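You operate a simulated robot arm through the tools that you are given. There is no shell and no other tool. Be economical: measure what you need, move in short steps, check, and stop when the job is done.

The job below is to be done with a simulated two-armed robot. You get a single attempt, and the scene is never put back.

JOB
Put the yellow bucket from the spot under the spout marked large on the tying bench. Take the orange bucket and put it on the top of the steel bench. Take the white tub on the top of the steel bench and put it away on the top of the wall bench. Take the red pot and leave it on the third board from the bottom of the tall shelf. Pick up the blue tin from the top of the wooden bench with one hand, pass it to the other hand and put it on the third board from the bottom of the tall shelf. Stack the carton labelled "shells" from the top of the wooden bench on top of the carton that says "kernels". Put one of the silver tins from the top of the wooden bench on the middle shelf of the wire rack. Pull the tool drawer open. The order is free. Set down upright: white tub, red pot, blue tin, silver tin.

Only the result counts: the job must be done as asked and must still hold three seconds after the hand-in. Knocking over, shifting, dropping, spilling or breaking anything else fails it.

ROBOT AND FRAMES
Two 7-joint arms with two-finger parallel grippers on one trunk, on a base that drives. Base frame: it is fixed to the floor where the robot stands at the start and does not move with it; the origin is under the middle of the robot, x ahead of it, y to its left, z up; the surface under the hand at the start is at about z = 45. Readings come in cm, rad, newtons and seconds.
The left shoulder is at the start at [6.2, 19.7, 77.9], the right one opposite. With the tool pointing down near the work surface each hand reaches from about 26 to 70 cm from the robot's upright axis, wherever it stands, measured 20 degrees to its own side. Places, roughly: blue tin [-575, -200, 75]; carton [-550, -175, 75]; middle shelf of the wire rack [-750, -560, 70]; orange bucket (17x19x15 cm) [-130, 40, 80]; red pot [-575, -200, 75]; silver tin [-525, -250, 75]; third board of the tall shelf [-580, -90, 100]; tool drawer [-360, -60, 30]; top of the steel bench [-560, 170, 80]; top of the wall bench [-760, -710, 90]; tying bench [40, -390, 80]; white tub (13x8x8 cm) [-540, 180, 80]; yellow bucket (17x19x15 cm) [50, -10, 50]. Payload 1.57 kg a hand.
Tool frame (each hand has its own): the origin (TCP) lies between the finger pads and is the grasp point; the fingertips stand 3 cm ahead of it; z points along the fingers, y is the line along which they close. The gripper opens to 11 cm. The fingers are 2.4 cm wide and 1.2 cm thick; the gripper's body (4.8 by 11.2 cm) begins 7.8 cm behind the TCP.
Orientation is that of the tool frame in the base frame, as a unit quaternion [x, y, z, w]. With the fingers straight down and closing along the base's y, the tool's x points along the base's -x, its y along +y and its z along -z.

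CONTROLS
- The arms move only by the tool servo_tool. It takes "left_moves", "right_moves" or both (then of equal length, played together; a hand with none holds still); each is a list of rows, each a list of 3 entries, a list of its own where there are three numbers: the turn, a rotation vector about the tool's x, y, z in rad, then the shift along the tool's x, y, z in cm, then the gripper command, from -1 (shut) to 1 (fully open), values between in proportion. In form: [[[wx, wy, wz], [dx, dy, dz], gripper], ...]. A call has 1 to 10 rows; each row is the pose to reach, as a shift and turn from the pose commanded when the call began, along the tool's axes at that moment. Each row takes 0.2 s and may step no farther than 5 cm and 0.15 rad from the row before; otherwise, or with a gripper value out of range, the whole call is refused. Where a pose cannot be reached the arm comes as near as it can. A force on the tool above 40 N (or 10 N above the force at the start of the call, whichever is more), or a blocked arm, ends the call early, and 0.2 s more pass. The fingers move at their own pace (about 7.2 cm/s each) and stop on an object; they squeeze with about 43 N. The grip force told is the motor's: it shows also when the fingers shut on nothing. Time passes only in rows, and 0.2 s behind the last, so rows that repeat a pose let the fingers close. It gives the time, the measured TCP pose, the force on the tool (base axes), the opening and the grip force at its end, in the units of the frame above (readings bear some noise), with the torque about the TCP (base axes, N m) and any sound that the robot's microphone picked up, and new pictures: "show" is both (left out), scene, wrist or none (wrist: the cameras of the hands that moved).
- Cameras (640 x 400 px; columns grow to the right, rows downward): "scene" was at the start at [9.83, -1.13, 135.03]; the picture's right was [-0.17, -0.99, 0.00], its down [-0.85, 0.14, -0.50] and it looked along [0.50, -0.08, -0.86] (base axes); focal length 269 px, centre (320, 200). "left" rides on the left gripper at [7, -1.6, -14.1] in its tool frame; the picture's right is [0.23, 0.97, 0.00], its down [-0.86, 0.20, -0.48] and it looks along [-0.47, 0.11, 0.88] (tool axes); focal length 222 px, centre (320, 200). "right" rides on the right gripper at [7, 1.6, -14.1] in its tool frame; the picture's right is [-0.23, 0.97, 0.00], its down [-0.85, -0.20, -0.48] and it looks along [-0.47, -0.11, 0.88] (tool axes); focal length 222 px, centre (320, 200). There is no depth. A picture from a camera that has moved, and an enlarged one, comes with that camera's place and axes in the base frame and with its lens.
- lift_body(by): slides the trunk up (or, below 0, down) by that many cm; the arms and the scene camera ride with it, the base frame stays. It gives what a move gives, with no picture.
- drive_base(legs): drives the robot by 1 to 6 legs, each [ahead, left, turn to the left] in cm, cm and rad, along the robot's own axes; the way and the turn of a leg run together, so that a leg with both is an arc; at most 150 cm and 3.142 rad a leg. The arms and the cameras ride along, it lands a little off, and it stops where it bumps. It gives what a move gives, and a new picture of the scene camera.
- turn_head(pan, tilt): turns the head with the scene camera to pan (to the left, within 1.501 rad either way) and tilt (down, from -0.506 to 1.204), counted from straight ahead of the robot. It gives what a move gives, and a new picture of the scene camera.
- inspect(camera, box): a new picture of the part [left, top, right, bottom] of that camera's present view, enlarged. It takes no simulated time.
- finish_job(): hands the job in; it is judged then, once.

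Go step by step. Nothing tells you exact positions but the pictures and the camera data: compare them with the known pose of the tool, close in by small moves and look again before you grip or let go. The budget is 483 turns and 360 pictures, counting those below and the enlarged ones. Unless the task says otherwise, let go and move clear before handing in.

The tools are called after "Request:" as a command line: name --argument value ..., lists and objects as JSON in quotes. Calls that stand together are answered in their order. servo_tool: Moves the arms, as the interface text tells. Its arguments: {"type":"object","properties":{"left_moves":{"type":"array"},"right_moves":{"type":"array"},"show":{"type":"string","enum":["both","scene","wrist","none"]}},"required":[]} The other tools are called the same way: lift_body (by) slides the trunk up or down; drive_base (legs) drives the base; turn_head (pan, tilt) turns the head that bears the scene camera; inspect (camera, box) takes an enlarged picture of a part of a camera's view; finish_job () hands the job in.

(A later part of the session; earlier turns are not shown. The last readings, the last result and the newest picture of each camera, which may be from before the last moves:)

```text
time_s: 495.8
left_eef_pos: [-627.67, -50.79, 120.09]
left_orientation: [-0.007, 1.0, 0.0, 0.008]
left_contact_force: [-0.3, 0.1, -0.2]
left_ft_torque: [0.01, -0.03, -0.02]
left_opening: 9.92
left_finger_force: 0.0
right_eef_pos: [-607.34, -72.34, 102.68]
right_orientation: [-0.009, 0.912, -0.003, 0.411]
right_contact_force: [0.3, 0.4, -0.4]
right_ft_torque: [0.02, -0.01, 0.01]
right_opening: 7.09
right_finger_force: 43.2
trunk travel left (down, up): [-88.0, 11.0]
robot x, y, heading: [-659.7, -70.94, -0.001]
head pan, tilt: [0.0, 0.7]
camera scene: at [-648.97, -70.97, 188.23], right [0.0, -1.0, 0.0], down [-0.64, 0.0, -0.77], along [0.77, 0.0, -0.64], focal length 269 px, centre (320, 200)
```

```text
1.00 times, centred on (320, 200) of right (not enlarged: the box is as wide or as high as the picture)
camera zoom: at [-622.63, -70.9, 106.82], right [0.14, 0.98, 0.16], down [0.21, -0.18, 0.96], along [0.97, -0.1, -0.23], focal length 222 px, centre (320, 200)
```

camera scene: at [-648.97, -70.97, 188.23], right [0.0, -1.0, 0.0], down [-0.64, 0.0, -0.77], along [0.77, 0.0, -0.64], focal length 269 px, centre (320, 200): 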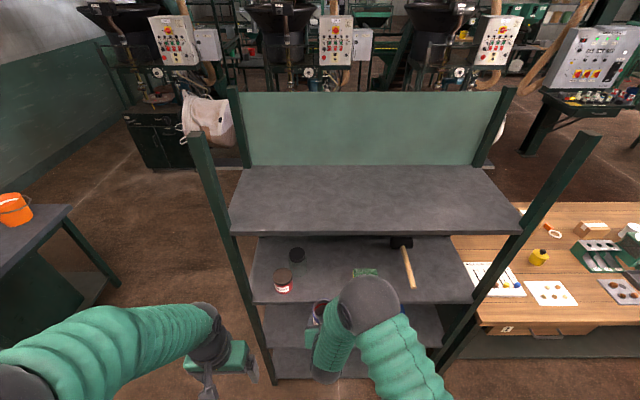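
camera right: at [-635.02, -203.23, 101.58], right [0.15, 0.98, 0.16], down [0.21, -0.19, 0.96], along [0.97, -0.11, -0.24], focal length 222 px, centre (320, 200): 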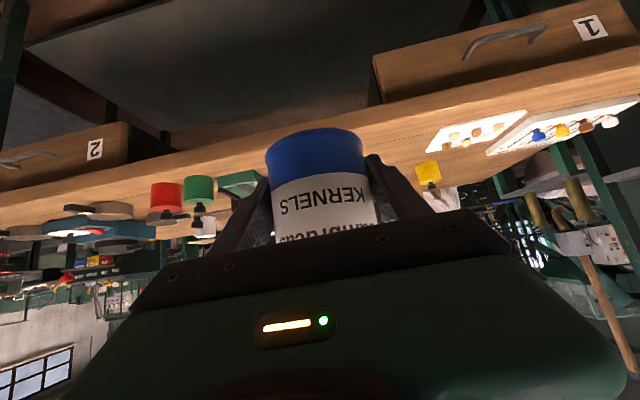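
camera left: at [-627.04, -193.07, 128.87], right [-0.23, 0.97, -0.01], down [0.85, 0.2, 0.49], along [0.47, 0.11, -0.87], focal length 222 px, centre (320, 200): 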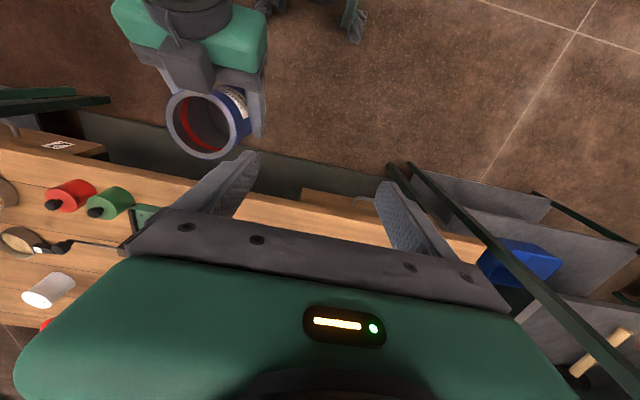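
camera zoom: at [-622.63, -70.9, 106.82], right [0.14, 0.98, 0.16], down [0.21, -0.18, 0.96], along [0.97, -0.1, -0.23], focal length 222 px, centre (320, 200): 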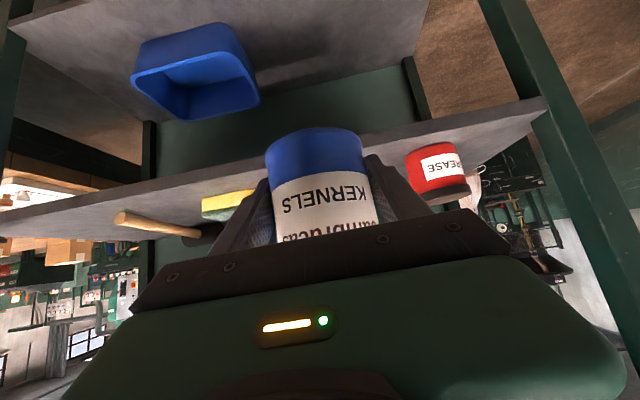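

The gap between sponge and pot suits. I drive the tin in.

Request:
drive_base --legs '[[16.5, 0, 0]]'

Request:
inspect --camera "right" --box '[0, 0, 640, 400]'

```text
time_s: 497.3
left_eef_pos: [-610.87, -50.63, 119.93]
left_orientation: [-0.007, 1.0, 0.0, 0.006]
left_contact_force: [-0.5, -0.6, -0.4]
left_ft_torque: [0.0, 0.0, 0.0]
left_opening: 9.91
left_finger_force: 0.0
right_eef_pos: [-590.56, -72.05, 102.58]
right_orientation: [-0.011, 0.912, -0.002, 0.41]
right_contact_force: [-0.7, 0.0, -1.3]
right_ft_torque: [0.02, -0.03, 0.0]
right_opening: 7.08
right_finger_force: 42.9
trunk travel left (down, up): [-88.0, 11.0]
robot x, y, heading: [-643.02, -70.96, 0.003]
head pan, tilt: [0.0, 0.7]
camera scene: at [-631.93, -70.56, 188.2], right [0.0, -1.0, 0.0], down [-0.64, 0.0, -0.77], along [0.77, 0.0, -0.64], focal length 269 px, centre (320, 200)
```

scene: 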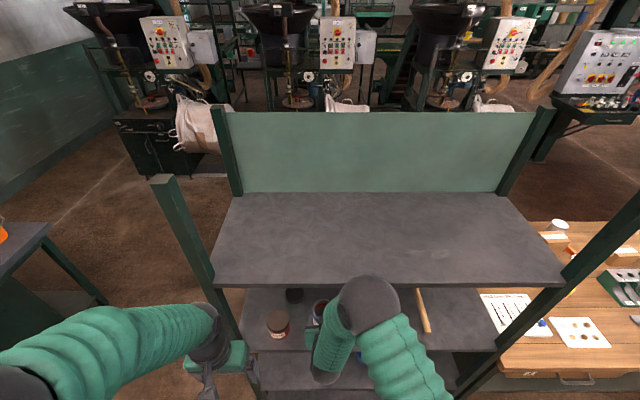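

```text
1.00 times, centred on (320, 200) of right (not enlarged: the box is as wide or as high as the picture)
camera zoom: at [-605.8, -70.63, 106.75], right [0.14, 0.98, 0.16], down [0.21, -0.18, 0.96], along [0.97, -0.1, -0.23], focal length 222 px, centre (320, 200)
```

zoom: 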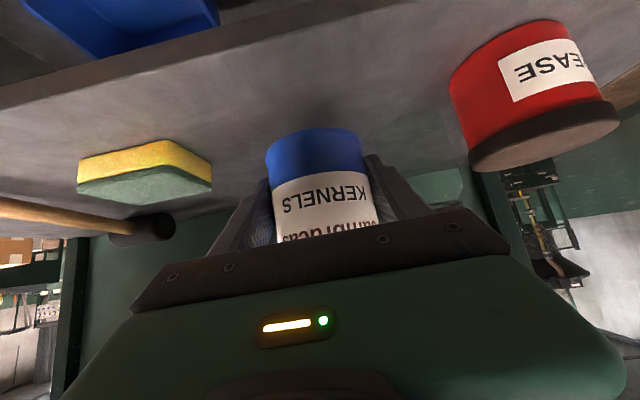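

Well placed. I lower it.

Request:
servo_tool --right_moves '[[[0, 0, 0], [0.75, 0, 0.67], -1], [[0, 0, 0], [1.5, 0, 1.33], -1], [[0, 0, 0], [2.1, 0, 1.87], -1], [[0, 0, 0], [2.6, 0, 2.33], -1]]' --show "none"

Request:
servo_tool --right_moves '[[[0, 0, 0], [0.22, 0, 0.2], -1], [[0, 0, 0], [0.45, 0, 0.4], -1], [[0, 0, 0], [0.67, 0, 0.6], -1], [[0, 0, 0], [0.9, 0, 0.8], -1], [[0, 0, 0], [1.1, 0, 1.0], -1], [[0, 0, 0], [1.35, 0, 1.2], -1], [[0, 0, 0], [1.57, 0, 1.4], -1]]' --show "wrist"

```text
time_s: 498.3
left_eef_pos: [-610.32, -50.59, 119.8]
left_orientation: [-0.007, 1.0, -0.001, 0.004]
left_contact_force: [-0.1, 0.3, -0.2]
left_ft_torque: [0.0, 0.0, -0.01]
left_opening: 9.88
left_finger_force: 0.1
right_eef_pos: [-590.04, -72.24, 98.87]
right_orientation: [-0.011, 0.913, -0.003, 0.408]
right_contact_force: [-0.4, -0.6, 0.0]
right_ft_torque: [0.03, 0.0, 0.02]
right_opening: 7.07
right_finger_force: 43.0
trunk travel left (down, up): [-88.0, 11.0]
robot x, y, heading: [-642.98, -70.5, -0.002]
head pan, tilt: [0.0, 0.7]
```

```text
time_s: 499.6
left_eef_pos: [-610.55, -50.72, 119.85]
left_orientation: [-0.008, 1.0, -0.001, 0.006]
left_contact_force: [-0.6, 0.5, -0.7]
left_ft_torque: [0.02, 0.0, 0.0]
left_opening: 9.92
left_finger_force: 0.0
right_eef_pos: [-590.0, -72.16, 97.88]
right_orientation: [-0.009, 0.909, 0.0, 0.417]
right_contact_force: [-8.9, -2.4, 24.9]
right_ft_torque: [0.75, 0.46, 0.35]
right_opening: 7.02
right_finger_force: 42.8
trunk travel left (down, up): [-88.0, 11.0]
robot x, y, heading: [-643.11, -71.23, -0.002]
head pan, tilt: [0.0, 0.7]
stopped in row 6 (right hand): the force on the tool passed its limit at 42 N (the readings are from after the stop); the commanded pose is now the measured one
camera right: at [-605.27, -70.64, 101.81], right [0.13, 0.98, 0.16], down [0.2, -0.19, 0.96], along [0.97, -0.1, -0.22], focal length 222 px, centre (320, 200)
```

right: 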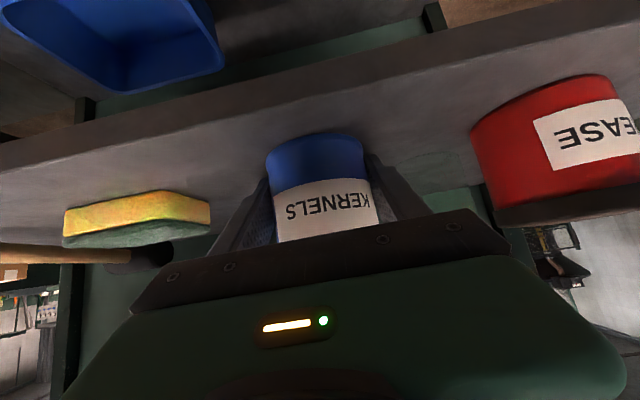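

Contact. I unload by a few millimetres, open moderately and look.

Request:
servo_tool --right_moves '[[[0, 0, 0], [-0.2, 0, -0.15], -1], [[0, 0, 0], [-0.2, 0, -0.15], 0.4], [[0, 0, 0], [-0.2, 0, -0.15], 0.55], [[0, 0, 0], [-0.2, 0, -0.15], 0.6]]' --show "wrist"

```text
time_s: 500.6
left_eef_pos: [-610.54, -51.02, 119.98]
left_orientation: [-0.007, 1.0, 0.001, 0.006]
left_contact_force: [-0.7, -0.1, -1.2]
left_ft_torque: [0.01, 0.03, -0.02]
left_opening: 9.91
left_finger_force: 0.1
right_eef_pos: [-589.87, -72.51, 97.88]
right_orientation: [-0.008, 0.91, 0.0, 0.415]
right_contact_force: [0.3, -10.0, 12.5]
right_ft_torque: [0.29, -0.19, -0.2]
right_opening: 7.95
right_finger_force: 0.1
trunk travel left (down, up): [-88.0, 11.0]
robot x, y, heading: [-643.25, -70.58, -0.005]
head pan, tilt: [0.0, 0.7]
camera right: at [-605.21, -71.02, 101.9], right [0.14, 0.98, 0.16], down [0.2, -0.19, 0.96], along [0.97, -0.1, -0.22], focal length 222 px, centre (320, 200)
```

right: 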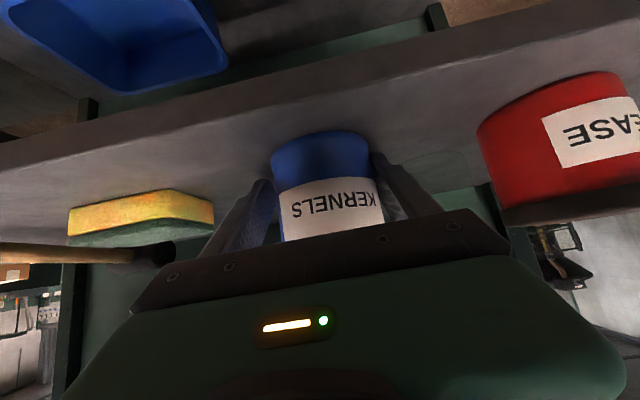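

A fingertip is touching the board. I raise the hand a little, continue opening and check.

Request:
servo_tool --right_moves '[[[0, 0, 0], [-0.35, 0, -0.3], 0.5], [[0, 0, 0], [-0.7, 0, -0.6], 0.55], [[0, 0, 0], [-0.7, 0, -0.6], 0.6], [[0, 0, 0], [-0.7, 0, -0.6], 0.6]]' --show "wrist"

```text
time_s: 501.6
left_eef_pos: [-610.34, -50.82, 119.77]
left_orientation: [-0.007, 1.0, -0.002, 0.006]
left_contact_force: [0.5, -0.5, 0.5]
left_ft_torque: [-0.01, -0.03, -0.04]
left_opening: 9.89
left_finger_force: 0.0
right_eef_pos: [-589.92, -72.2, 98.73]
right_orientation: [-0.01, 0.911, -0.001, 0.413]
right_contact_force: [0.3, -0.5, -0.1]
right_ft_torque: [-0.02, -0.02, -0.03]
right_opening: 8.82
right_finger_force: 0.1
trunk travel left (down, up): [-88.0, 11.0]
robot x, y, heading: [-643.13, -70.81, -0.001]
head pan, tilt: [0.0, 0.7]
camera right: at [-605.11, -70.8, 102.75], right [0.14, 0.98, 0.16], down [0.21, -0.19, 0.96], along [0.97, -0.1, -0.23], focal length 222 px, centre (320, 200)
```

right: 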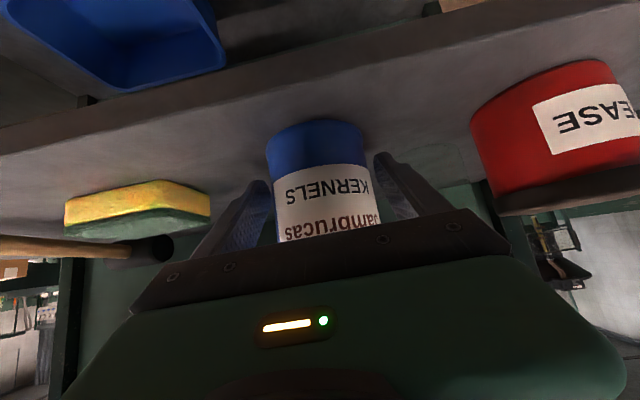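

The tin stands free and upright between the open fingers. I drive straight back.

Request:
drive_base --legs '[[-30, 0, 0]]'

Request:
inspect --camera "scene" --box '[220, 180, 460, 330]'

```text
time_s: 503.7
left_eef_pos: [-640.09, -50.6, 119.69]
left_orientation: [-0.006, 1.0, 0.0, 0.005]
left_contact_force: [0.1, 0.7, 0.4]
left_ft_torque: [0.01, 0.04, -0.01]
left_opening: 9.91
left_finger_force: 0.0
right_eef_pos: [-619.64, -72.06, 98.67]
right_orientation: [-0.008, 0.911, -0.002, 0.413]
right_contact_force: [0.1, -0.5, 0.5]
right_ft_torque: [0.05, 0.03, -0.03]
right_opening: 8.79
right_finger_force: 0.0
trunk travel left (down, up): [-88.0, 11.0]
robot x, y, heading: [-673.09, -70.73, -0.003]
head pan, tilt: [0.0, 0.7]
camera scene: at [-660.62, -70.65, 188.1], right [0.0, -1.0, 0.0], down [-0.65, 0.0, -0.76], along [0.76, 0.0, -0.65], focal length 269 px, centre (320, 200)
```

scene: 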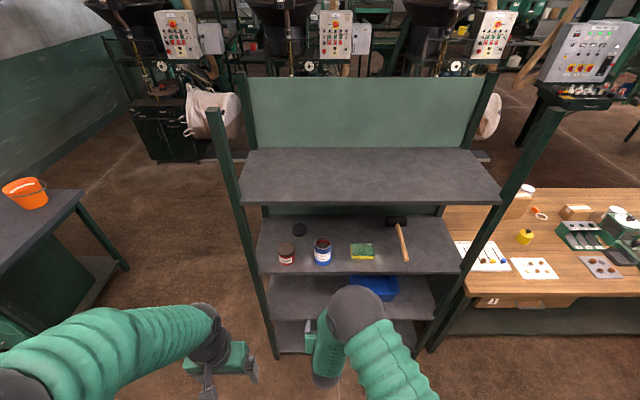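

```text
2.67 times, centred on (340, 255) of scene
camera zoom: at [-660.62, -70.65, 188.1], right [0.0, -1.0, 0.0], down [-0.65, 0.0, -0.76], along [0.76, 0.0, -0.65], focal length 718 px, centre (267, 53)
```

zoom: 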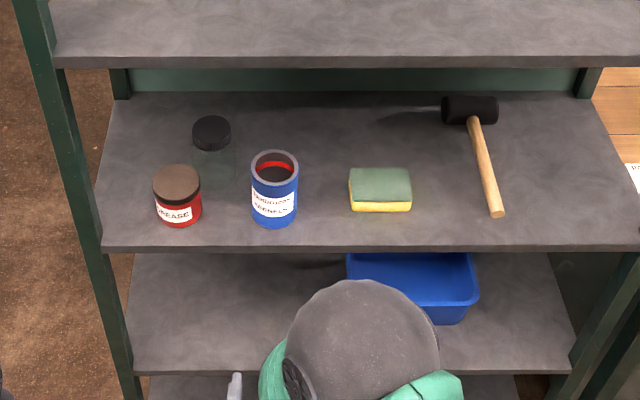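

Both stand well on the third of four boards. Last job: the tool drawer at about [-360,-60,30]. I drive back round to the aisle, facing east.

Request:
drive_base --legs '[[0, 89, 0], [110, 0, 0], [110, 0, 0]]'

Request:
turn_head --pan -0.5 --tilt 0.7

```text
time_s: 518.8
left_eef_pos: [-420.6, 37.4, 119.89]
left_orientation: [-0.008, 1.0, 0.0, 0.006]
left_contact_force: [-0.8, 0.0, 0.4]
left_ft_torque: [0.01, -0.03, 0.03]
left_opening: 9.89
left_finger_force: 0.0
right_eef_pos: [-399.73, 16.07, 98.86]
right_orientation: [-0.011, 0.91, -0.001, 0.414]
right_contact_force: [-1.1, -0.4, 1.2]
right_ft_torque: [0.0, 0.02, 0.01]
right_opening: 8.85
right_finger_force: 0.1
trunk travel left (down, up): [-88.0, 11.0]
robot x, y, heading: [-452.9, 17.18, -0.004]
head pan, tilt: [0.0, 0.7]
camera scene: at [-441.08, 17.36, 188.16], right [0.0, -1.0, 0.0], down [-0.64, 0.0, -0.76], along [0.76, 0.0, -0.64], focal length 269 px, centre (320, 200)
```

scene: 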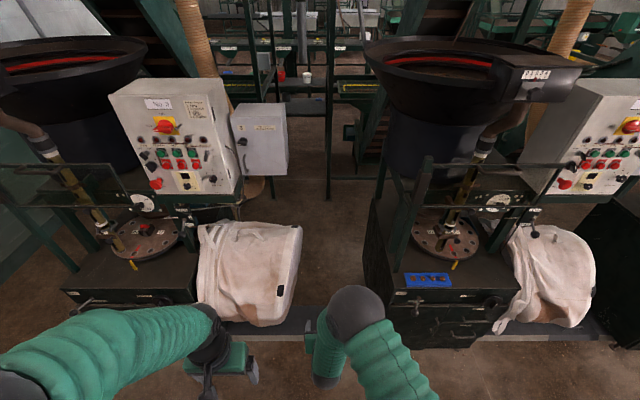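

```text
time_s: 519.8
left_eef_pos: [-420.47, 37.39, 119.83]
left_orientation: [-0.009, 1.0, -0.001, 0.006]
left_contact_force: [-0.7, -0.9, 0.9]
left_ft_torque: [0.01, -0.01, 0.0]
left_opening: 9.88
left_finger_force: 0.2
right_eef_pos: [-399.84, 15.96, 98.89]
right_orientation: [-0.01, 0.91, -0.001, 0.415]
right_contact_force: [0.0, -0.1, -0.3]
right_ft_torque: [-0.01, 0.01, -0.02]
right_opening: 8.8
right_finger_force: 0.1
trunk travel left (down, up): [-88.0, 11.0]
robot x, y, heading: [-452.85, 16.91, -0.0]
head pan, tilt: [-0.499, 0.7]
camera scene: at [-441.88, 13.27, 188.15], right [-0.48, -0.88, 0.0], down [-0.57, 0.31, -0.76], along [0.67, -0.37, -0.65], focal length 269 px, centre (320, 200)
```

scene: 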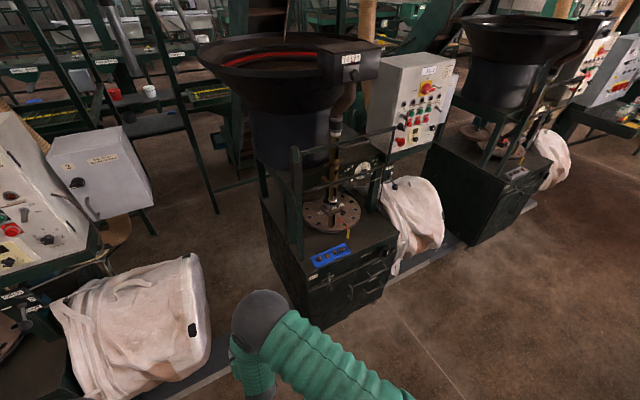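

Request:
inspect --camera "scene" --box '[240, 220, 420, 340]'

Request:
drive_base --legs '[[0, -70, 0]]'

Request:
turn_head --pan 0 --tilt 0.9

```text
3.33 times, centred on (330, 280) of scene
camera zoom: at [-441.88, 13.27, 188.15], right [-0.48, -0.88, 0.0], down [-0.57, 0.31, -0.76], along [0.67, -0.37, -0.65], focal length 898 px, centre (287, -67)
```

zoom: 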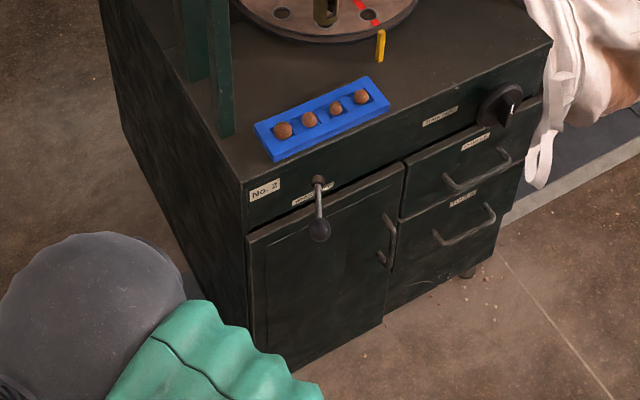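

```text
time_s: 523.6
left_eef_pos: [-420.42, -32.03, 119.85]
left_orientation: [-0.01, 1.0, -0.003, 0.006]
left_contact_force: [-0.2, 0.4, 0.6]
left_ft_torque: [-0.02, 0.01, 0.02]
left_opening: 9.88
left_finger_force: 0.0
right_eef_pos: [-399.68, -53.39, 98.9]
right_orientation: [-0.012, 0.91, -0.003, 0.415]
right_contact_force: [-0.1, 0.0, -0.5]
right_ft_torque: [-0.01, -0.01, -0.03]
right_opening: 8.8
right_finger_force: 0.0
trunk travel left (down, up): [-88.0, 11.0]
robot x, y, heading: [-452.61, -52.78, 0.009]
head pan, tilt: [-0.499, 0.7]
camera scene: at [-441.75, -55.93, 188.16], right [-0.47, -0.88, 0.01], down [-0.57, 0.3, -0.77], along [0.67, -0.37, -0.64], focal length 269 px, centre (320, 200)
```

scene: 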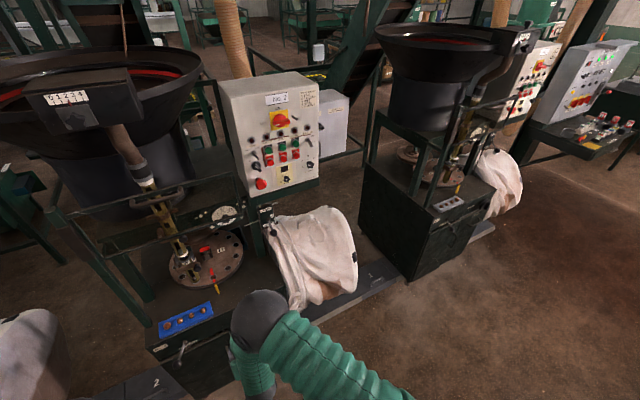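

```text
time_s: 524.5
left_eef_pos: [-420.41, -32.17, 119.87]
left_orientation: [-0.01, 1.0, -0.002, 0.007]
left_contact_force: [-0.4, 0.5, -0.6]
left_ft_torque: [-0.01, 0.0, -0.03]
left_opening: 9.85
left_finger_force: 0.0
right_eef_pos: [-399.79, -53.62, 98.94]
right_orientation: [-0.012, 0.909, -0.001, 0.416]
right_contact_force: [-0.6, -0.3, 0.6]
right_ft_torque: [-0.02, 0.01, 0.0]
right_opening: 8.78
right_finger_force: 0.1
trunk travel left (down, up): [-88.0, 11.0]
robot x, y, heading: [-452.4, -52.89, 0.0]
head pan, tilt: [0.0, 0.901]
camera scene: at [-441.69, -52.21, 186.53], right [0.0, -1.0, 0.0], down [-0.78, 0.0, -0.62], along [0.62, 0.0, -0.78], focal length 269 px, centre (320, 200)
```

scene: 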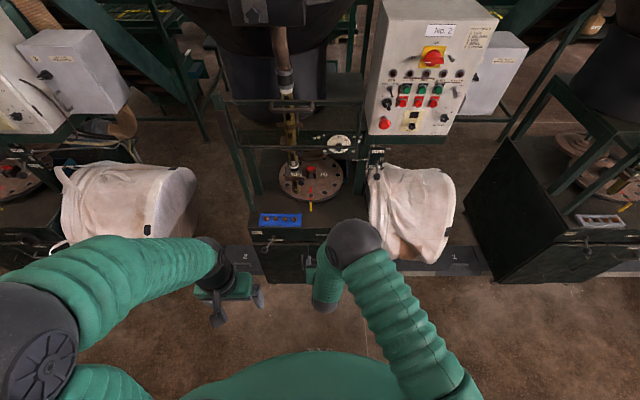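

The cabinet of machine No. 2 has two labelled drawers. I move the right hand aside and read the labels.

Request:
servo_tool --right_moves '[[[0, 0, 0], [0, -4.5, 0], 1], [[0, 0, 0], [0, -9, 0], 1], [[0, 0, 0], [0, -13.5, 0], 1], [[0, 0, 0], [0, -18, 0], 1], [[0, 0, 0], [0, -22, 0], 1]]' --show "scene"

Request:
inspect --camera "scene" --box '[230, 205, 390, 305]'

```text
time_s: 525.7
left_eef_pos: [-420.51, -32.78, 119.94]
left_orientation: [-0.009, 1.0, 0.0, 0.007]
left_contact_force: [1.3, -1.2, 0.0]
left_ft_torque: [0.0, -0.04, 0.03]
left_opening: 9.91
left_finger_force: 0.1
right_eef_pos: [-399.31, -76.07, 99.09]
right_orientation: [-0.011, 0.91, 0.001, 0.416]
right_contact_force: [0.7, -0.4, 0.1]
right_ft_torque: [0.03, 0.03, 0.01]
right_opening: 10.98
right_finger_force: 0.1
trunk travel left (down, up): [-88.0, 11.0]
robot x, y, heading: [-452.75, -52.89, 0.006]
head pan, tilt: [0.0, 0.901]
camera scene: at [-441.65, -53.11, 186.53], right [0.0, -1.0, 0.0], down [-0.79, 0.0, -0.62], along [0.62, 0.0, -0.79], focal length 269 px, centre (320, 200)
```

scene: 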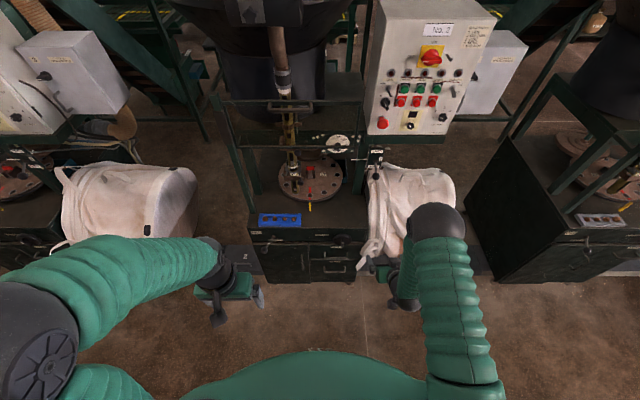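

```text
4.00 times, centred on (310, 255) of scene
camera zoom: at [-441.65, -53.11, 186.53], right [0.0, -1.0, 0.0], down [-0.79, 0.0, -0.62], along [0.62, 0.0, -0.79], focal length 1078 px, centre (360, -20)
```

zoom: 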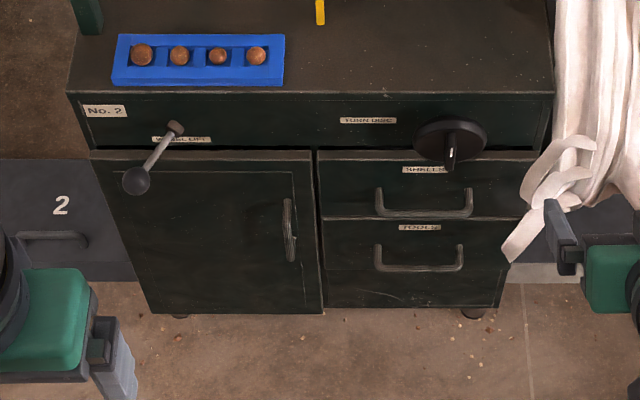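

The lower drawer is labelled TOOLS; its bar handle is at about [-374,-62,30.5]. I roll the right hand 90° so that it pinches the bar, and lower the trunk.

Request:
servo_tool --right_moves '[[[0, 0, -0.15], [0, 0, 0], 0.5], [[0, 0, -0.3], [0, 0, 0], 0.5], [[0, 0, -0.45], [0, 0, 0], 0.5], [[0, 0, -0.6], [0, 0, 0], 0.5], [[0, 0, -0.75], [0, 0, 0], 0.5], [[0, 0, -0.9], [0, 0, 0], 0.5], [[0, 0, -1.05], [0, 0, 0], 0.5], [[0, 0, -1.2], [0, 0, 0], 0.5], [[0, 0, -1.35], [0, 0, 0], 0.5], [[0, 0, -1.5], [0, 0, 0], 0.5]]' --show "none"

Request:
lift_body --by -60

Request:
inspect --camera "right" --box '[0, 0, 640, 400]'

```text
time_s: 527.9
left_eef_pos: [-420.54, -32.5, 119.97]
left_orientation: [-0.01, 1.0, -0.001, 0.006]
left_contact_force: [-0.3, 0.8, 0.3]
left_ft_torque: [0.0, -0.01, 0.03]
left_opening: 9.9
left_finger_force: 0.1
right_eef_pos: [-399.31, -75.8, 99.07]
right_orientation: [-0.629, 0.657, -0.283, 0.303]
right_contact_force: [0.3, -0.5, -0.4]
right_ft_torque: [-0.03, -0.02, 0.02]
right_opening: 8.25
right_finger_force: 0.1
trunk travel left (down, up): [-88.0, 11.0]
robot x, y, heading: [-452.76, -52.73, 0.003]
head pan, tilt: [0.0, 0.901]
```

```text
refused: -60 is not a number from -40 to 40
```

```text
1.00 times, centred on (320, 200) of right (not enlarged: the box is as wide or as high as the picture)
camera zoom: at [-411.24, -82.85, 106.86], right [-0.63, 0.27, -0.73], down [-0.21, 0.84, 0.5], along [0.75, 0.47, -0.47], focal length 222 px, centre (320, 200)
```

zoom: 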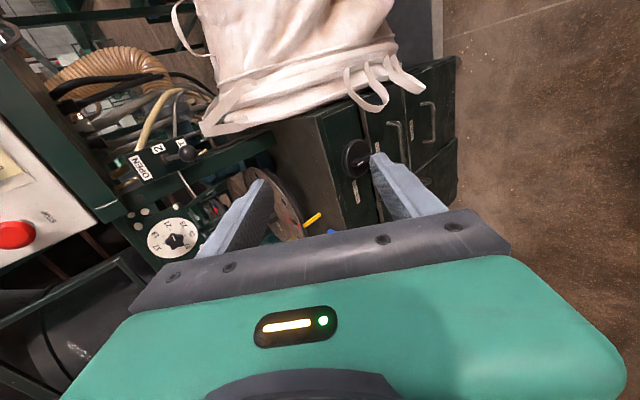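

Request:
drive_base --legs '[[-12, 0, 0]]'

Request:
lift_body --by -40

Request:
lift_body --by -24

Request:
turn_head --pan 0 --tilt 0.7

Request:
inspect --camera "right" --box '[0, 0, 640, 400]'

```text
time_s: 529.2
left_eef_pos: [-431.83, -32.7, 119.71]
left_orientation: [-0.01, 1.0, -0.001, 0.005]
left_contact_force: [0.4, 0.1, 0.0]
left_ft_torque: [0.01, 0.0, -0.01]
left_opening: 9.9
left_finger_force: 0.0
right_eef_pos: [-410.7, -75.96, 98.7]
right_orientation: [-0.629, 0.659, -0.282, 0.302]
right_contact_force: [0.4, 1.0, 0.2]
right_ft_torque: [0.01, 0.01, -0.03]
right_opening: 8.24
right_finger_force: 0.0
trunk travel left (down, up): [-88.0, 11.0]
robot x, y, heading: [-464.4, -53.19, 0.001]
head pan, tilt: [0.0, 0.901]
camera scene: at [-452.44, -52.83, 186.45], right [0.0, -1.0, 0.0], down [-0.79, 0.0, -0.61], along [0.61, 0.0, -0.79], focal length 269 px, centre (320, 200)
```

scene: 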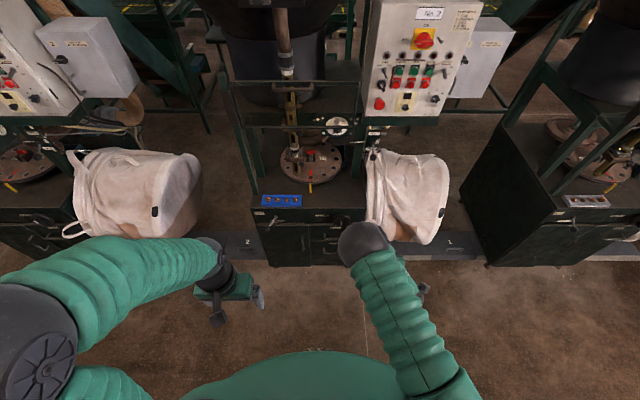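

```text
time_s: 533.0
left_eef_pos: [-432.54, -32.68, 80.07]
left_orientation: [-0.009, 1.0, -0.001, 0.008]
left_contact_force: [1.1, -0.2, -0.3]
left_ft_torque: [0.0, 0.02, -0.01]
left_opening: 9.93
left_finger_force: 0.1
right_eef_pos: [-411.41, -76.05, 59.22]
right_orientation: [-0.628, 0.657, -0.284, 0.305]
right_contact_force: [-0.1, 1.1, 0.9]
right_ft_torque: [-0.01, -0.01, 0.02]
right_opening: 8.23
right_finger_force: 0.1
trunk travel left (down, up): [-48.0, 51.0]
robot x, y, heading: [-464.16, -53.14, 0.006]
head pan, tilt: [0.0, 0.901]
```

```text
time_s: 535.5
left_eef_pos: [-432.72, -32.65, 55.94]
left_orientation: [-0.01, 1.0, -0.001, 0.007]
left_contact_force: [0.1, 0.1, 0.1]
left_ft_torque: [0.03, 0.01, 0.02]
left_opening: 9.9
left_finger_force: 0.1
right_eef_pos: [-411.46, -75.97, 35.24]
right_orientation: [-0.627, 0.658, -0.284, 0.305]
right_contact_force: [-0.3, -0.2, 0.3]
right_ft_torque: [0.0, 0.0, 0.0]
right_opening: 8.25
right_finger_force: 0.0
trunk travel left (down, up): [-24.0, 75.0]
robot x, y, heading: [-464.78, -52.88, 0.002]
head pan, tilt: [0.0, 0.901]
```

```text
time_s: 536.2
left_eef_pos: [-432.64, -32.71, 56.02]
left_orientation: [-0.01, 1.0, -0.001, 0.008]
left_contact_force: [0.7, -0.9, 0.7]
left_ft_torque: [0.0, 0.02, -0.01]
left_opening: 9.89
left_finger_force: 0.1
right_eef_pos: [-411.41, -75.99, 35.25]
right_orientation: [-0.627, 0.658, -0.284, 0.304]
right_contact_force: [-0.2, -0.9, 0.2]
right_ft_torque: [0.0, 0.0, -0.01]
right_opening: 8.27
right_finger_force: 0.1
trunk travel left (down, up): [-24.0, 75.0]
robot x, y, heading: [-464.33, -53.24, 0.006]
head pan, tilt: [0.0, 0.7]
camera scene: at [-452.74, -52.84, 124.14], right [0.0, -1.0, 0.0], down [-0.65, 0.0, -0.76], along [0.76, 0.0, -0.65], focal length 269 px, centre (320, 200)
```

scene: 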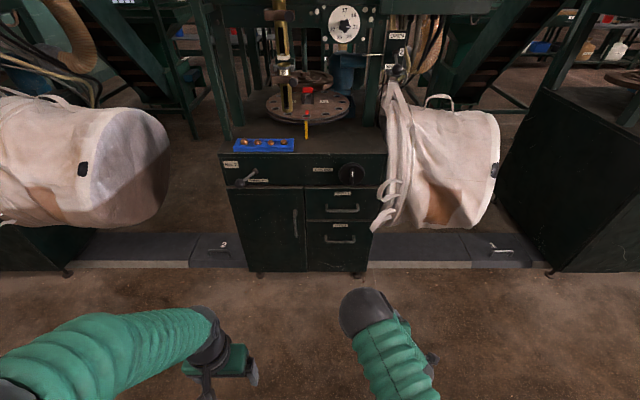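

```text
1.00 times, centred on (320, 200) of right (not enlarged: the box is as wide or as high as the picture)
camera zoom: at [-423.4, -82.99, 42.91], right [-0.63, 0.28, -0.73], down [-0.21, 0.84, 0.5], along [0.75, 0.47, -0.47], focal length 222 px, centre (320, 200)
```

zoom: 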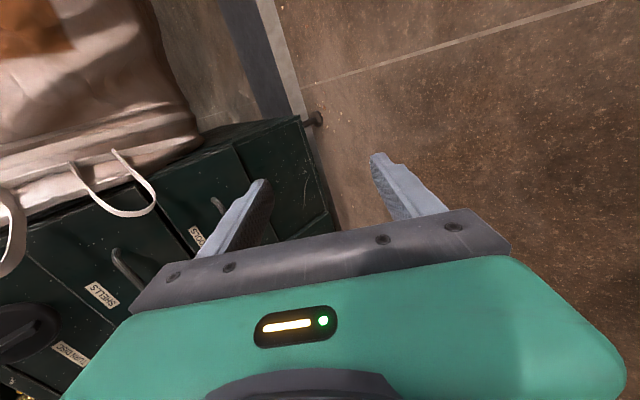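

Request:
inspect --camera "scene" --box '[290, 170, 386, 290]'

```text
3.33 times, centred on (338, 230) of scene
camera zoom: at [-452.74, -52.84, 124.14], right [0.0, -1.0, 0.0], down [-0.65, 0.0, -0.76], along [0.76, 0.0, -0.65], focal length 898 px, centre (260, 100)
```

zoom: 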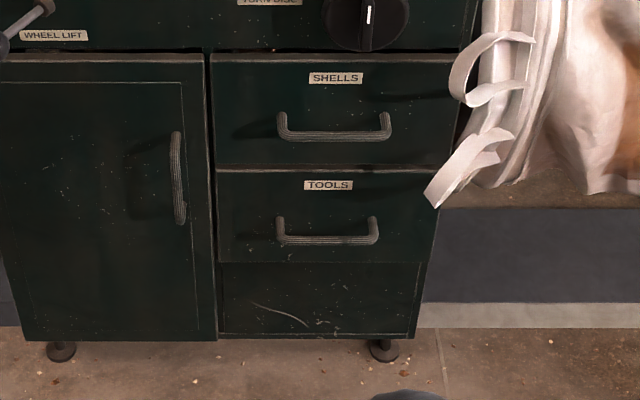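

The lower drawer's bar is at about [-376,-61.5,36.5]. I pitch the hand nearer to horizontal so that the tips clear the drawer face, and line up with the bar.

Request:
servo_tool --right_moves '[[[0.1, 0, 0], [-3, 0, 0], 0], [[0.2, 0, 0], [-6, 0, 0], 0], [[0.3, 0, 0], [-9, 0, 0], 0], [[0.4, 0, 0], [-12, 0, 0], 0], [[0.5, 0, 0], [-14.4, 0, 0], 0]]' --show "wrist"

```text
time_s: 537.2
left_eef_pos: [-432.65, -32.69, 55.81]
left_orientation: [-0.009, 1.0, -0.001, 0.008]
left_contact_force: [0.1, -0.4, 0.1]
left_ft_torque: [-0.01, 0.01, 0.02]
left_opening: 9.92
left_finger_force: 0.1
right_eef_pos: [-409.83, -73.9, 36.26]
right_orientation: [-0.496, 0.646, -0.437, 0.38]
right_contact_force: [-0.2, 0.1, -0.2]
right_ft_torque: [-0.04, -0.05, -0.03]
right_opening: 5.52
right_finger_force: 0.0
trunk travel left (down, up): [-24.0, 75.0]
robot x, y, heading: [-464.41, -52.93, 0.003]
head pan, tilt: [0.0, 0.7]
stopped in row 4 (right hand): the arm was blocked; the commanded pose is now the measured one
camera right: at [-425.03, -77.88, 39.0], right [-0.25, 0.34, -0.91], down [-0.2, 0.9, 0.39], along [0.95, 0.28, -0.16], focal length 222 px, centre (320, 200)
```

right: 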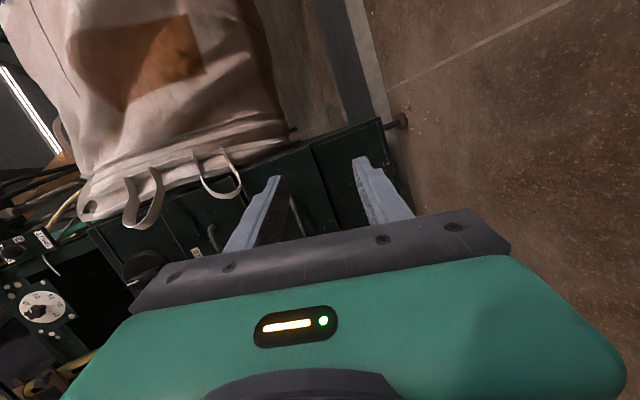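

The arm's limit stopped it at a nearly horizontal pitch, which is good enough. The bar reads z≈37. I align by the base and approach part way with the hand opened to 4.5 cm.

Request:
drive_base --legs '[[0, 12.3, 0], [24, 0, 0]]'

Request:
servo_tool --right_moves '[[[0, 0, 0], [0, 0, 0], -0.2], [[0, 0, 0], [0, -0.8, 0], -0.2]]' --show "wrist"

Request:
inspect --camera "right" --box '[200, 100, 440, 250]'

```text
time_s: 539.8
left_eef_pos: [-408.8, -20.15, 56.0]
left_orientation: [-0.008, 1.0, -0.001, 0.008]
left_contact_force: [-0.6, 0.0, -0.4]
left_ft_torque: [-0.01, -0.03, 0.02]
left_opening: 9.92
left_finger_force: 0.1
right_eef_pos: [-386.21, -61.56, 36.35]
right_orientation: [-0.498, 0.647, -0.437, 0.379]
right_contact_force: [0.3, 0.0, 0.3]
right_ft_torque: [0.0, 0.02, 0.04]
right_opening: 5.5
right_finger_force: 0.1
trunk travel left (down, up): [-24.0, 75.0]
robot x, y, heading: [-440.61, -40.39, -0.003]
head pan, tilt: [0.0, 0.7]
camera scene: at [-428.81, -40.34, 124.15], right [0.0, -1.0, 0.0], down [-0.65, 0.0, -0.76], along [0.76, 0.0, -0.65], focal length 269 px, centre (320, 200)
```

scene: 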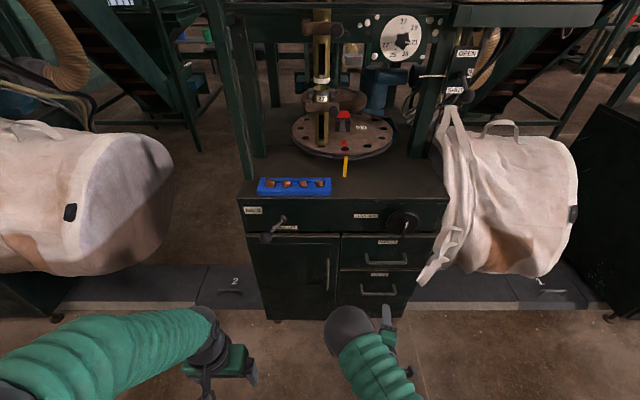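

```text
time_s: 540.4
left_eef_pos: [-408.88, -20.27, 55.87]
left_orientation: [-0.009, 1.0, -0.001, 0.008]
left_contact_force: [0.5, 0.1, 0.1]
left_ft_torque: [-0.03, -0.01, -0.01]
left_opening: 9.9
left_finger_force: 0.1
right_eef_pos: [-386.21, -62.1, 37.05]
right_orientation: [-0.497, 0.649, -0.438, 0.376]
right_contact_force: [0.0, 1.4, 0.3]
right_ft_torque: [-0.01, 0.0, 0.0]
right_opening: 4.39
right_finger_force: 0.1
trunk travel left (down, up): [-24.0, 75.0]
robot x, y, heading: [-440.42, -40.47, 0.001]
head pan, tilt: [0.0, 0.7]
camera right: at [-401.25, -65.88, 39.73], right [-0.26, 0.34, -0.9], down [-0.19, 0.9, 0.39], along [0.95, 0.27, -0.17], focal length 222 px, centre (320, 200)
```

right: 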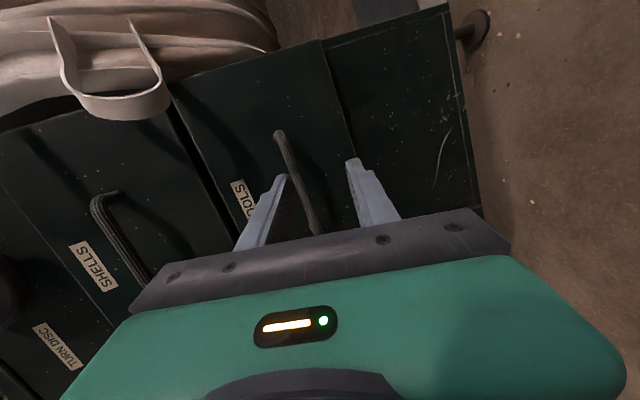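

```text
2.67 times, centred on (320, 175) of right
camera zoom: at [-401.25, -65.88, 39.73], right [-0.26, 0.34, -0.9], down [-0.19, 0.9, 0.39], along [0.95, 0.27, -0.17], focal length 592 px, centre (320, 267)
```

zoom: 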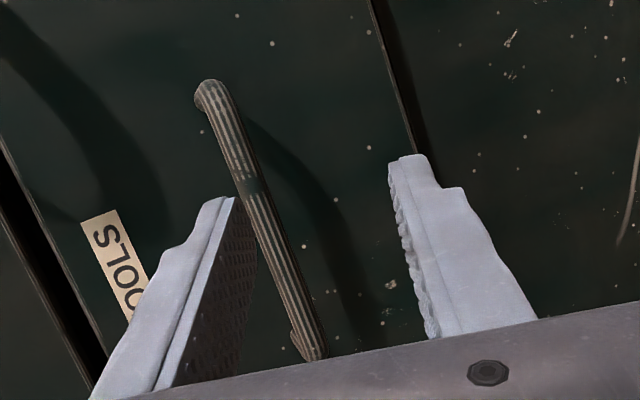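

The bar will pass midway between the fingers. I drive 8 cm closer and look.

Request:
drive_base --legs '[[8, 0, 0]]'

Request:
inspect --camera "right" --box '[200, 100, 440, 250]'

```text
time_s: 541.5
left_eef_pos: [-400.85, -20.17, 55.95]
left_orientation: [-0.009, 1.0, -0.001, 0.007]
left_contact_force: [-0.1, 0.6, -0.6]
left_ft_torque: [0.0, 0.04, 0.0]
left_opening: 9.9
left_finger_force: 0.0
right_eef_pos: [-378.11, -61.98, 37.1]
right_orientation: [-0.496, 0.648, -0.438, 0.377]
right_contact_force: [-0.2, 0.4, -0.5]
right_ft_torque: [0.0, -0.02, -0.02]
right_opening: 4.42
right_finger_force: 0.0
trunk travel left (down, up): [-24.0, 75.0]
robot x, y, heading: [-432.69, -40.45, 0.003]
head pan, tilt: [0.0, 0.7]
camera scene: at [-420.86, -40.37, 124.16], right [0.0, -1.0, 0.0], down [-0.65, 0.0, -0.76], along [0.76, 0.0, -0.65], focal length 269 px, centre (320, 200)
```

scene: 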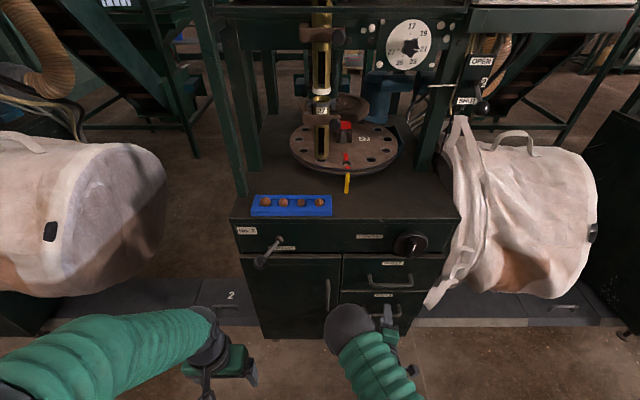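

```text
2.67 times, centred on (320, 175) of right
camera zoom: at [-393.22, -65.83, 39.96], right [-0.25, 0.34, -0.9], down [-0.19, 0.9, 0.39], along [0.95, 0.27, -0.16], focal length 592 px, centre (320, 267)
```

zoom: 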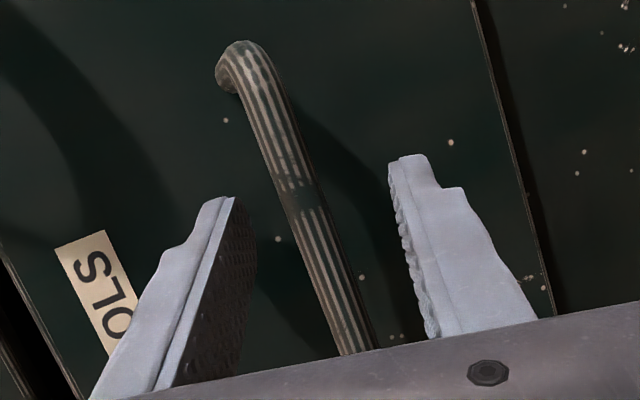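

Request:
drive_base --legs '[[0.9, 0, 0]]'

Request:
servo_tool --right_moves '[[[0, 0, 0], [0, 0, 0], -0.4], [[0, 0, 0], [0, 0, 0], -0.6], [[0, 0, 0], [0, 0, 0], -0.8], [[0, 0, 0], [0, 0, 0], -1], [[0, 0, 0], [0, 0, 0], -1], [[0, 0, 0], [0, 0, 0], -1]]' --show "wrist"

```text
time_s: 542.4
left_eef_pos: [-400.18, -20.31, 56.16]
left_orientation: [-0.008, 1.0, 0.0, 0.01]
left_contact_force: [-0.3, 0.2, 0.2]
left_ft_torque: [-0.01, 0.03, 0.02]
left_opening: 9.91
left_finger_force: 0.0
right_eef_pos: [-377.84, -62.48, 37.19]
right_orientation: [-0.494, 0.65, -0.439, 0.375]
right_contact_force: [0.6, -0.9, 0.5]
right_ft_torque: [0.0, -0.02, 0.02]
right_opening: 4.39
right_finger_force: 0.1
trunk travel left (down, up): [-24.0, 75.0]
robot x, y, heading: [-431.78, -40.56, -0.001]
head pan, tilt: [0.0, 0.7]
stopped in leg 1: the force on the tool passed its limit at 48 N (the readings are from after the stop); the commanded pose is now the measured one
camera scene: at [-420.17, -40.39, 124.19], right [0.0, -1.0, 0.0], down [-0.65, 0.0, -0.76], along [0.76, 0.0, -0.65], focal length 269 px, centre (320, 200)
```

scene: 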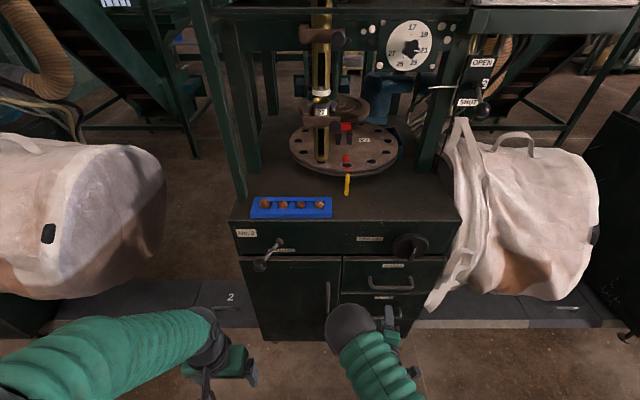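

```text
time_s: 543.8
left_eef_pos: [-400.28, -20.24, 56.21]
left_orientation: [-0.008, 1.0, -0.001, 0.01]
left_contact_force: [0.2, -0.8, -0.5]
left_ft_torque: [0.01, 0.01, 0.02]
left_opening: 9.88
left_finger_force: 0.0
right_eef_pos: [-377.65, -62.4, 37.16]
right_orientation: [-0.495, 0.65, -0.44, 0.374]
right_contact_force: [-0.2, -1.0, 0.7]
right_ft_torque: [-0.78, 0.05, 0.28]
right_opening: 1.47
right_finger_force: 30.4
trunk travel left (down, up): [-24.0, 75.0]
robot x, y, heading: [-431.76, -40.34, 0.003]
head pan, tilt: [0.0, 0.7]
camera right: at [-392.87, -66.08, 39.98], right [-0.25, 0.34, -0.91], down [-0.18, 0.9, 0.39], along [0.95, 0.26, -0.17], focal length 222 px, centre (320, 200)
```

right: 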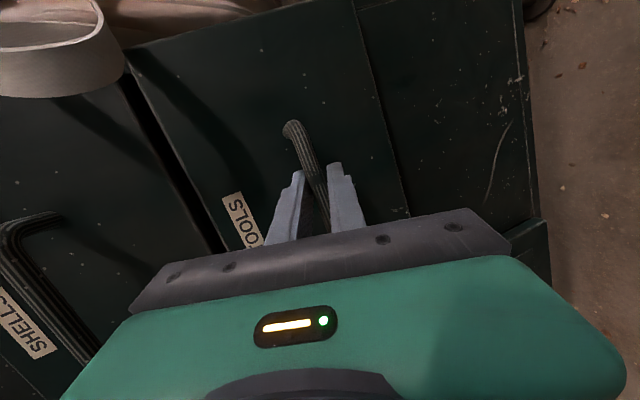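

The bar is gripped. I pull by driving back.

Request:
drive_base --legs '[[-10, 0, 0]]'

Request:
inspect --camera "right" --box '[0, 0, 640, 400]'

```text
time_s: 544.9
left_eef_pos: [-410.23, -20.2, 56.09]
left_orientation: [-0.008, 1.0, 0.0, 0.01]
left_contact_force: [-0.2, -0.6, 0.1]
left_ft_torque: [-0.02, -0.03, 0.02]
left_opening: 9.91
left_finger_force: 0.0
right_eef_pos: [-387.69, -62.32, 37.1]
right_orientation: [-0.495, 0.649, -0.439, 0.375]
right_contact_force: [-0.4, -3.2, 1.8]
right_ft_torque: [-0.77, 0.06, 0.19]
right_opening: 1.46
right_finger_force: 30.4
trunk travel left (down, up): [-24.0, 75.0]
robot x, y, heading: [-441.73, -40.76, -0.005]
head pan, tilt: [0.0, 0.7]
camera scene: at [-430.13, -40.44, 124.14], right [0.0, -1.0, 0.0], down [-0.65, 0.0, -0.76], along [0.76, 0.0, -0.65], focal length 269 px, centre (320, 200)
```

scene: 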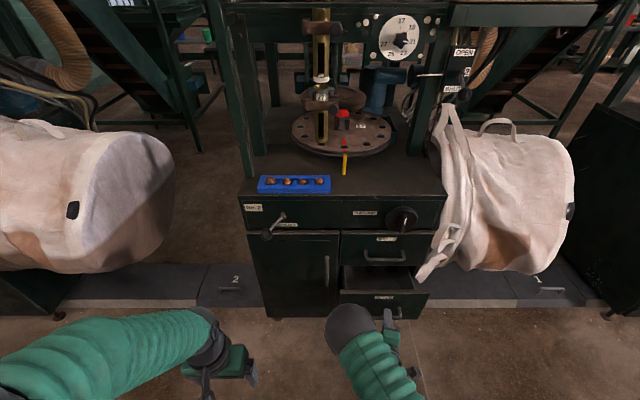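

```text
1.00 times, centred on (320, 200) of right (not enlarged: the box is as wide or as high as the picture)
camera zoom: at [-402.8, -66.1, 39.97], right [-0.25, 0.34, -0.9], down [-0.18, 0.9, 0.39], along [0.95, 0.26, -0.17], focal length 222 px, centre (320, 200)
```

zoom: 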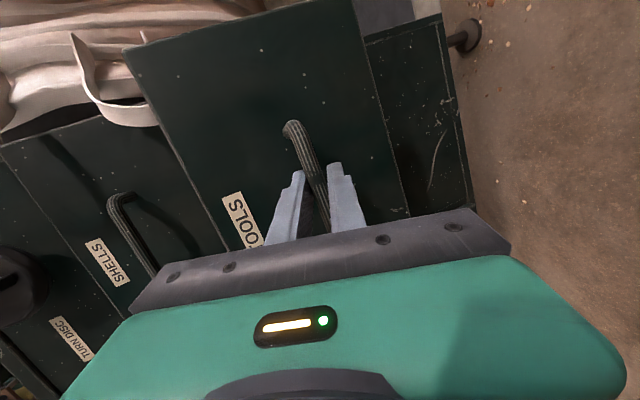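

The drawer comes out freely. I pull it 12 cm further.

Request:
drive_base --legs '[[-12, 0, 0]]'

```text
time_s: 546.1
left_eef_pos: [-422.16, -20.25, 56.09]
left_orientation: [-0.007, 1.0, -0.001, 0.01]
left_contact_force: [0.0, -0.7, -0.5]
left_ft_torque: [0.02, -0.01, 0.02]
left_opening: 9.89
left_finger_force: 0.0
right_eef_pos: [-399.78, -62.33, 37.1]
right_orientation: [-0.495, 0.649, -0.44, 0.375]
right_contact_force: [0.1, 6.0, -5.2]
right_ft_torque: [-0.75, 0.05, 0.28]
right_opening: 1.44
right_finger_force: 30.7
trunk travel left (down, up): [-24.0, 75.0]
robot x, y, heading: [-453.82, -40.44, -0.002]
head pan, tilt: [0.0, 0.7]
camera scene: at [-442.08, -40.37, 124.13], right [0.0, -1.0, 0.0], down [-0.65, 0.0, -0.76], along [0.76, 0.0, -0.65], focal length 269 px, centre (320, 200)
```

scene: 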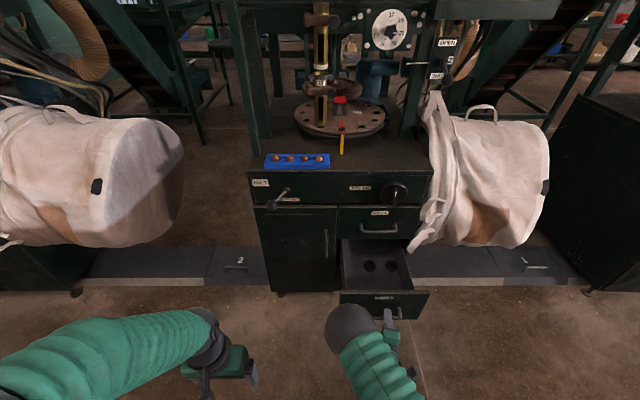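

Request:
drive_base --legs '[[-5, 0, 0]]'

```text
time_s: 547.0
left_eef_pos: [-427.24, -20.39, 56.08]
left_orientation: [-0.007, 1.0, -0.001, 0.011]
left_contact_force: [0.3, 0.1, -0.9]
left_ft_torque: [0.0, -0.01, 0.0]
left_opening: 9.9
left_finger_force: 0.2
right_eef_pos: [-404.8, -62.38, 37.28]
right_orientation: [-0.494, 0.65, -0.44, 0.374]
right_contact_force: [-0.2, 5.2, -5.1]
right_ft_torque: [-0.91, 0.07, -0.09]
right_opening: 1.47
right_finger_force: 30.7
trunk travel left (down, up): [-24.0, 75.0]
robot x, y, heading: [-458.43, -40.34, -0.004]
head pan, tilt: [0.0, 0.7]
camera scene: at [-447.05, -40.4, 124.13], right [0.0, -1.0, 0.0], down [-0.65, 0.0, -0.76], along [0.76, 0.0, -0.65], focal length 269 px, centre (320, 200)
```

scene: 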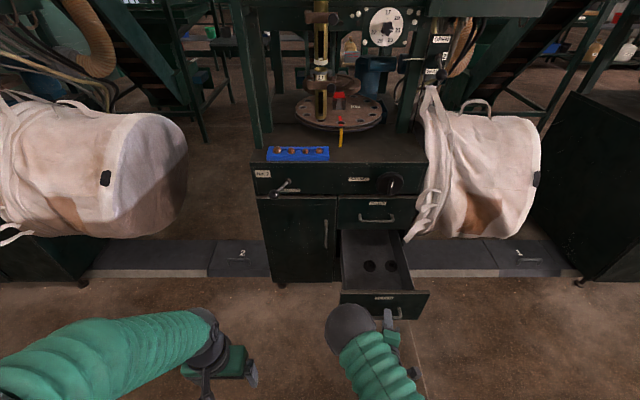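

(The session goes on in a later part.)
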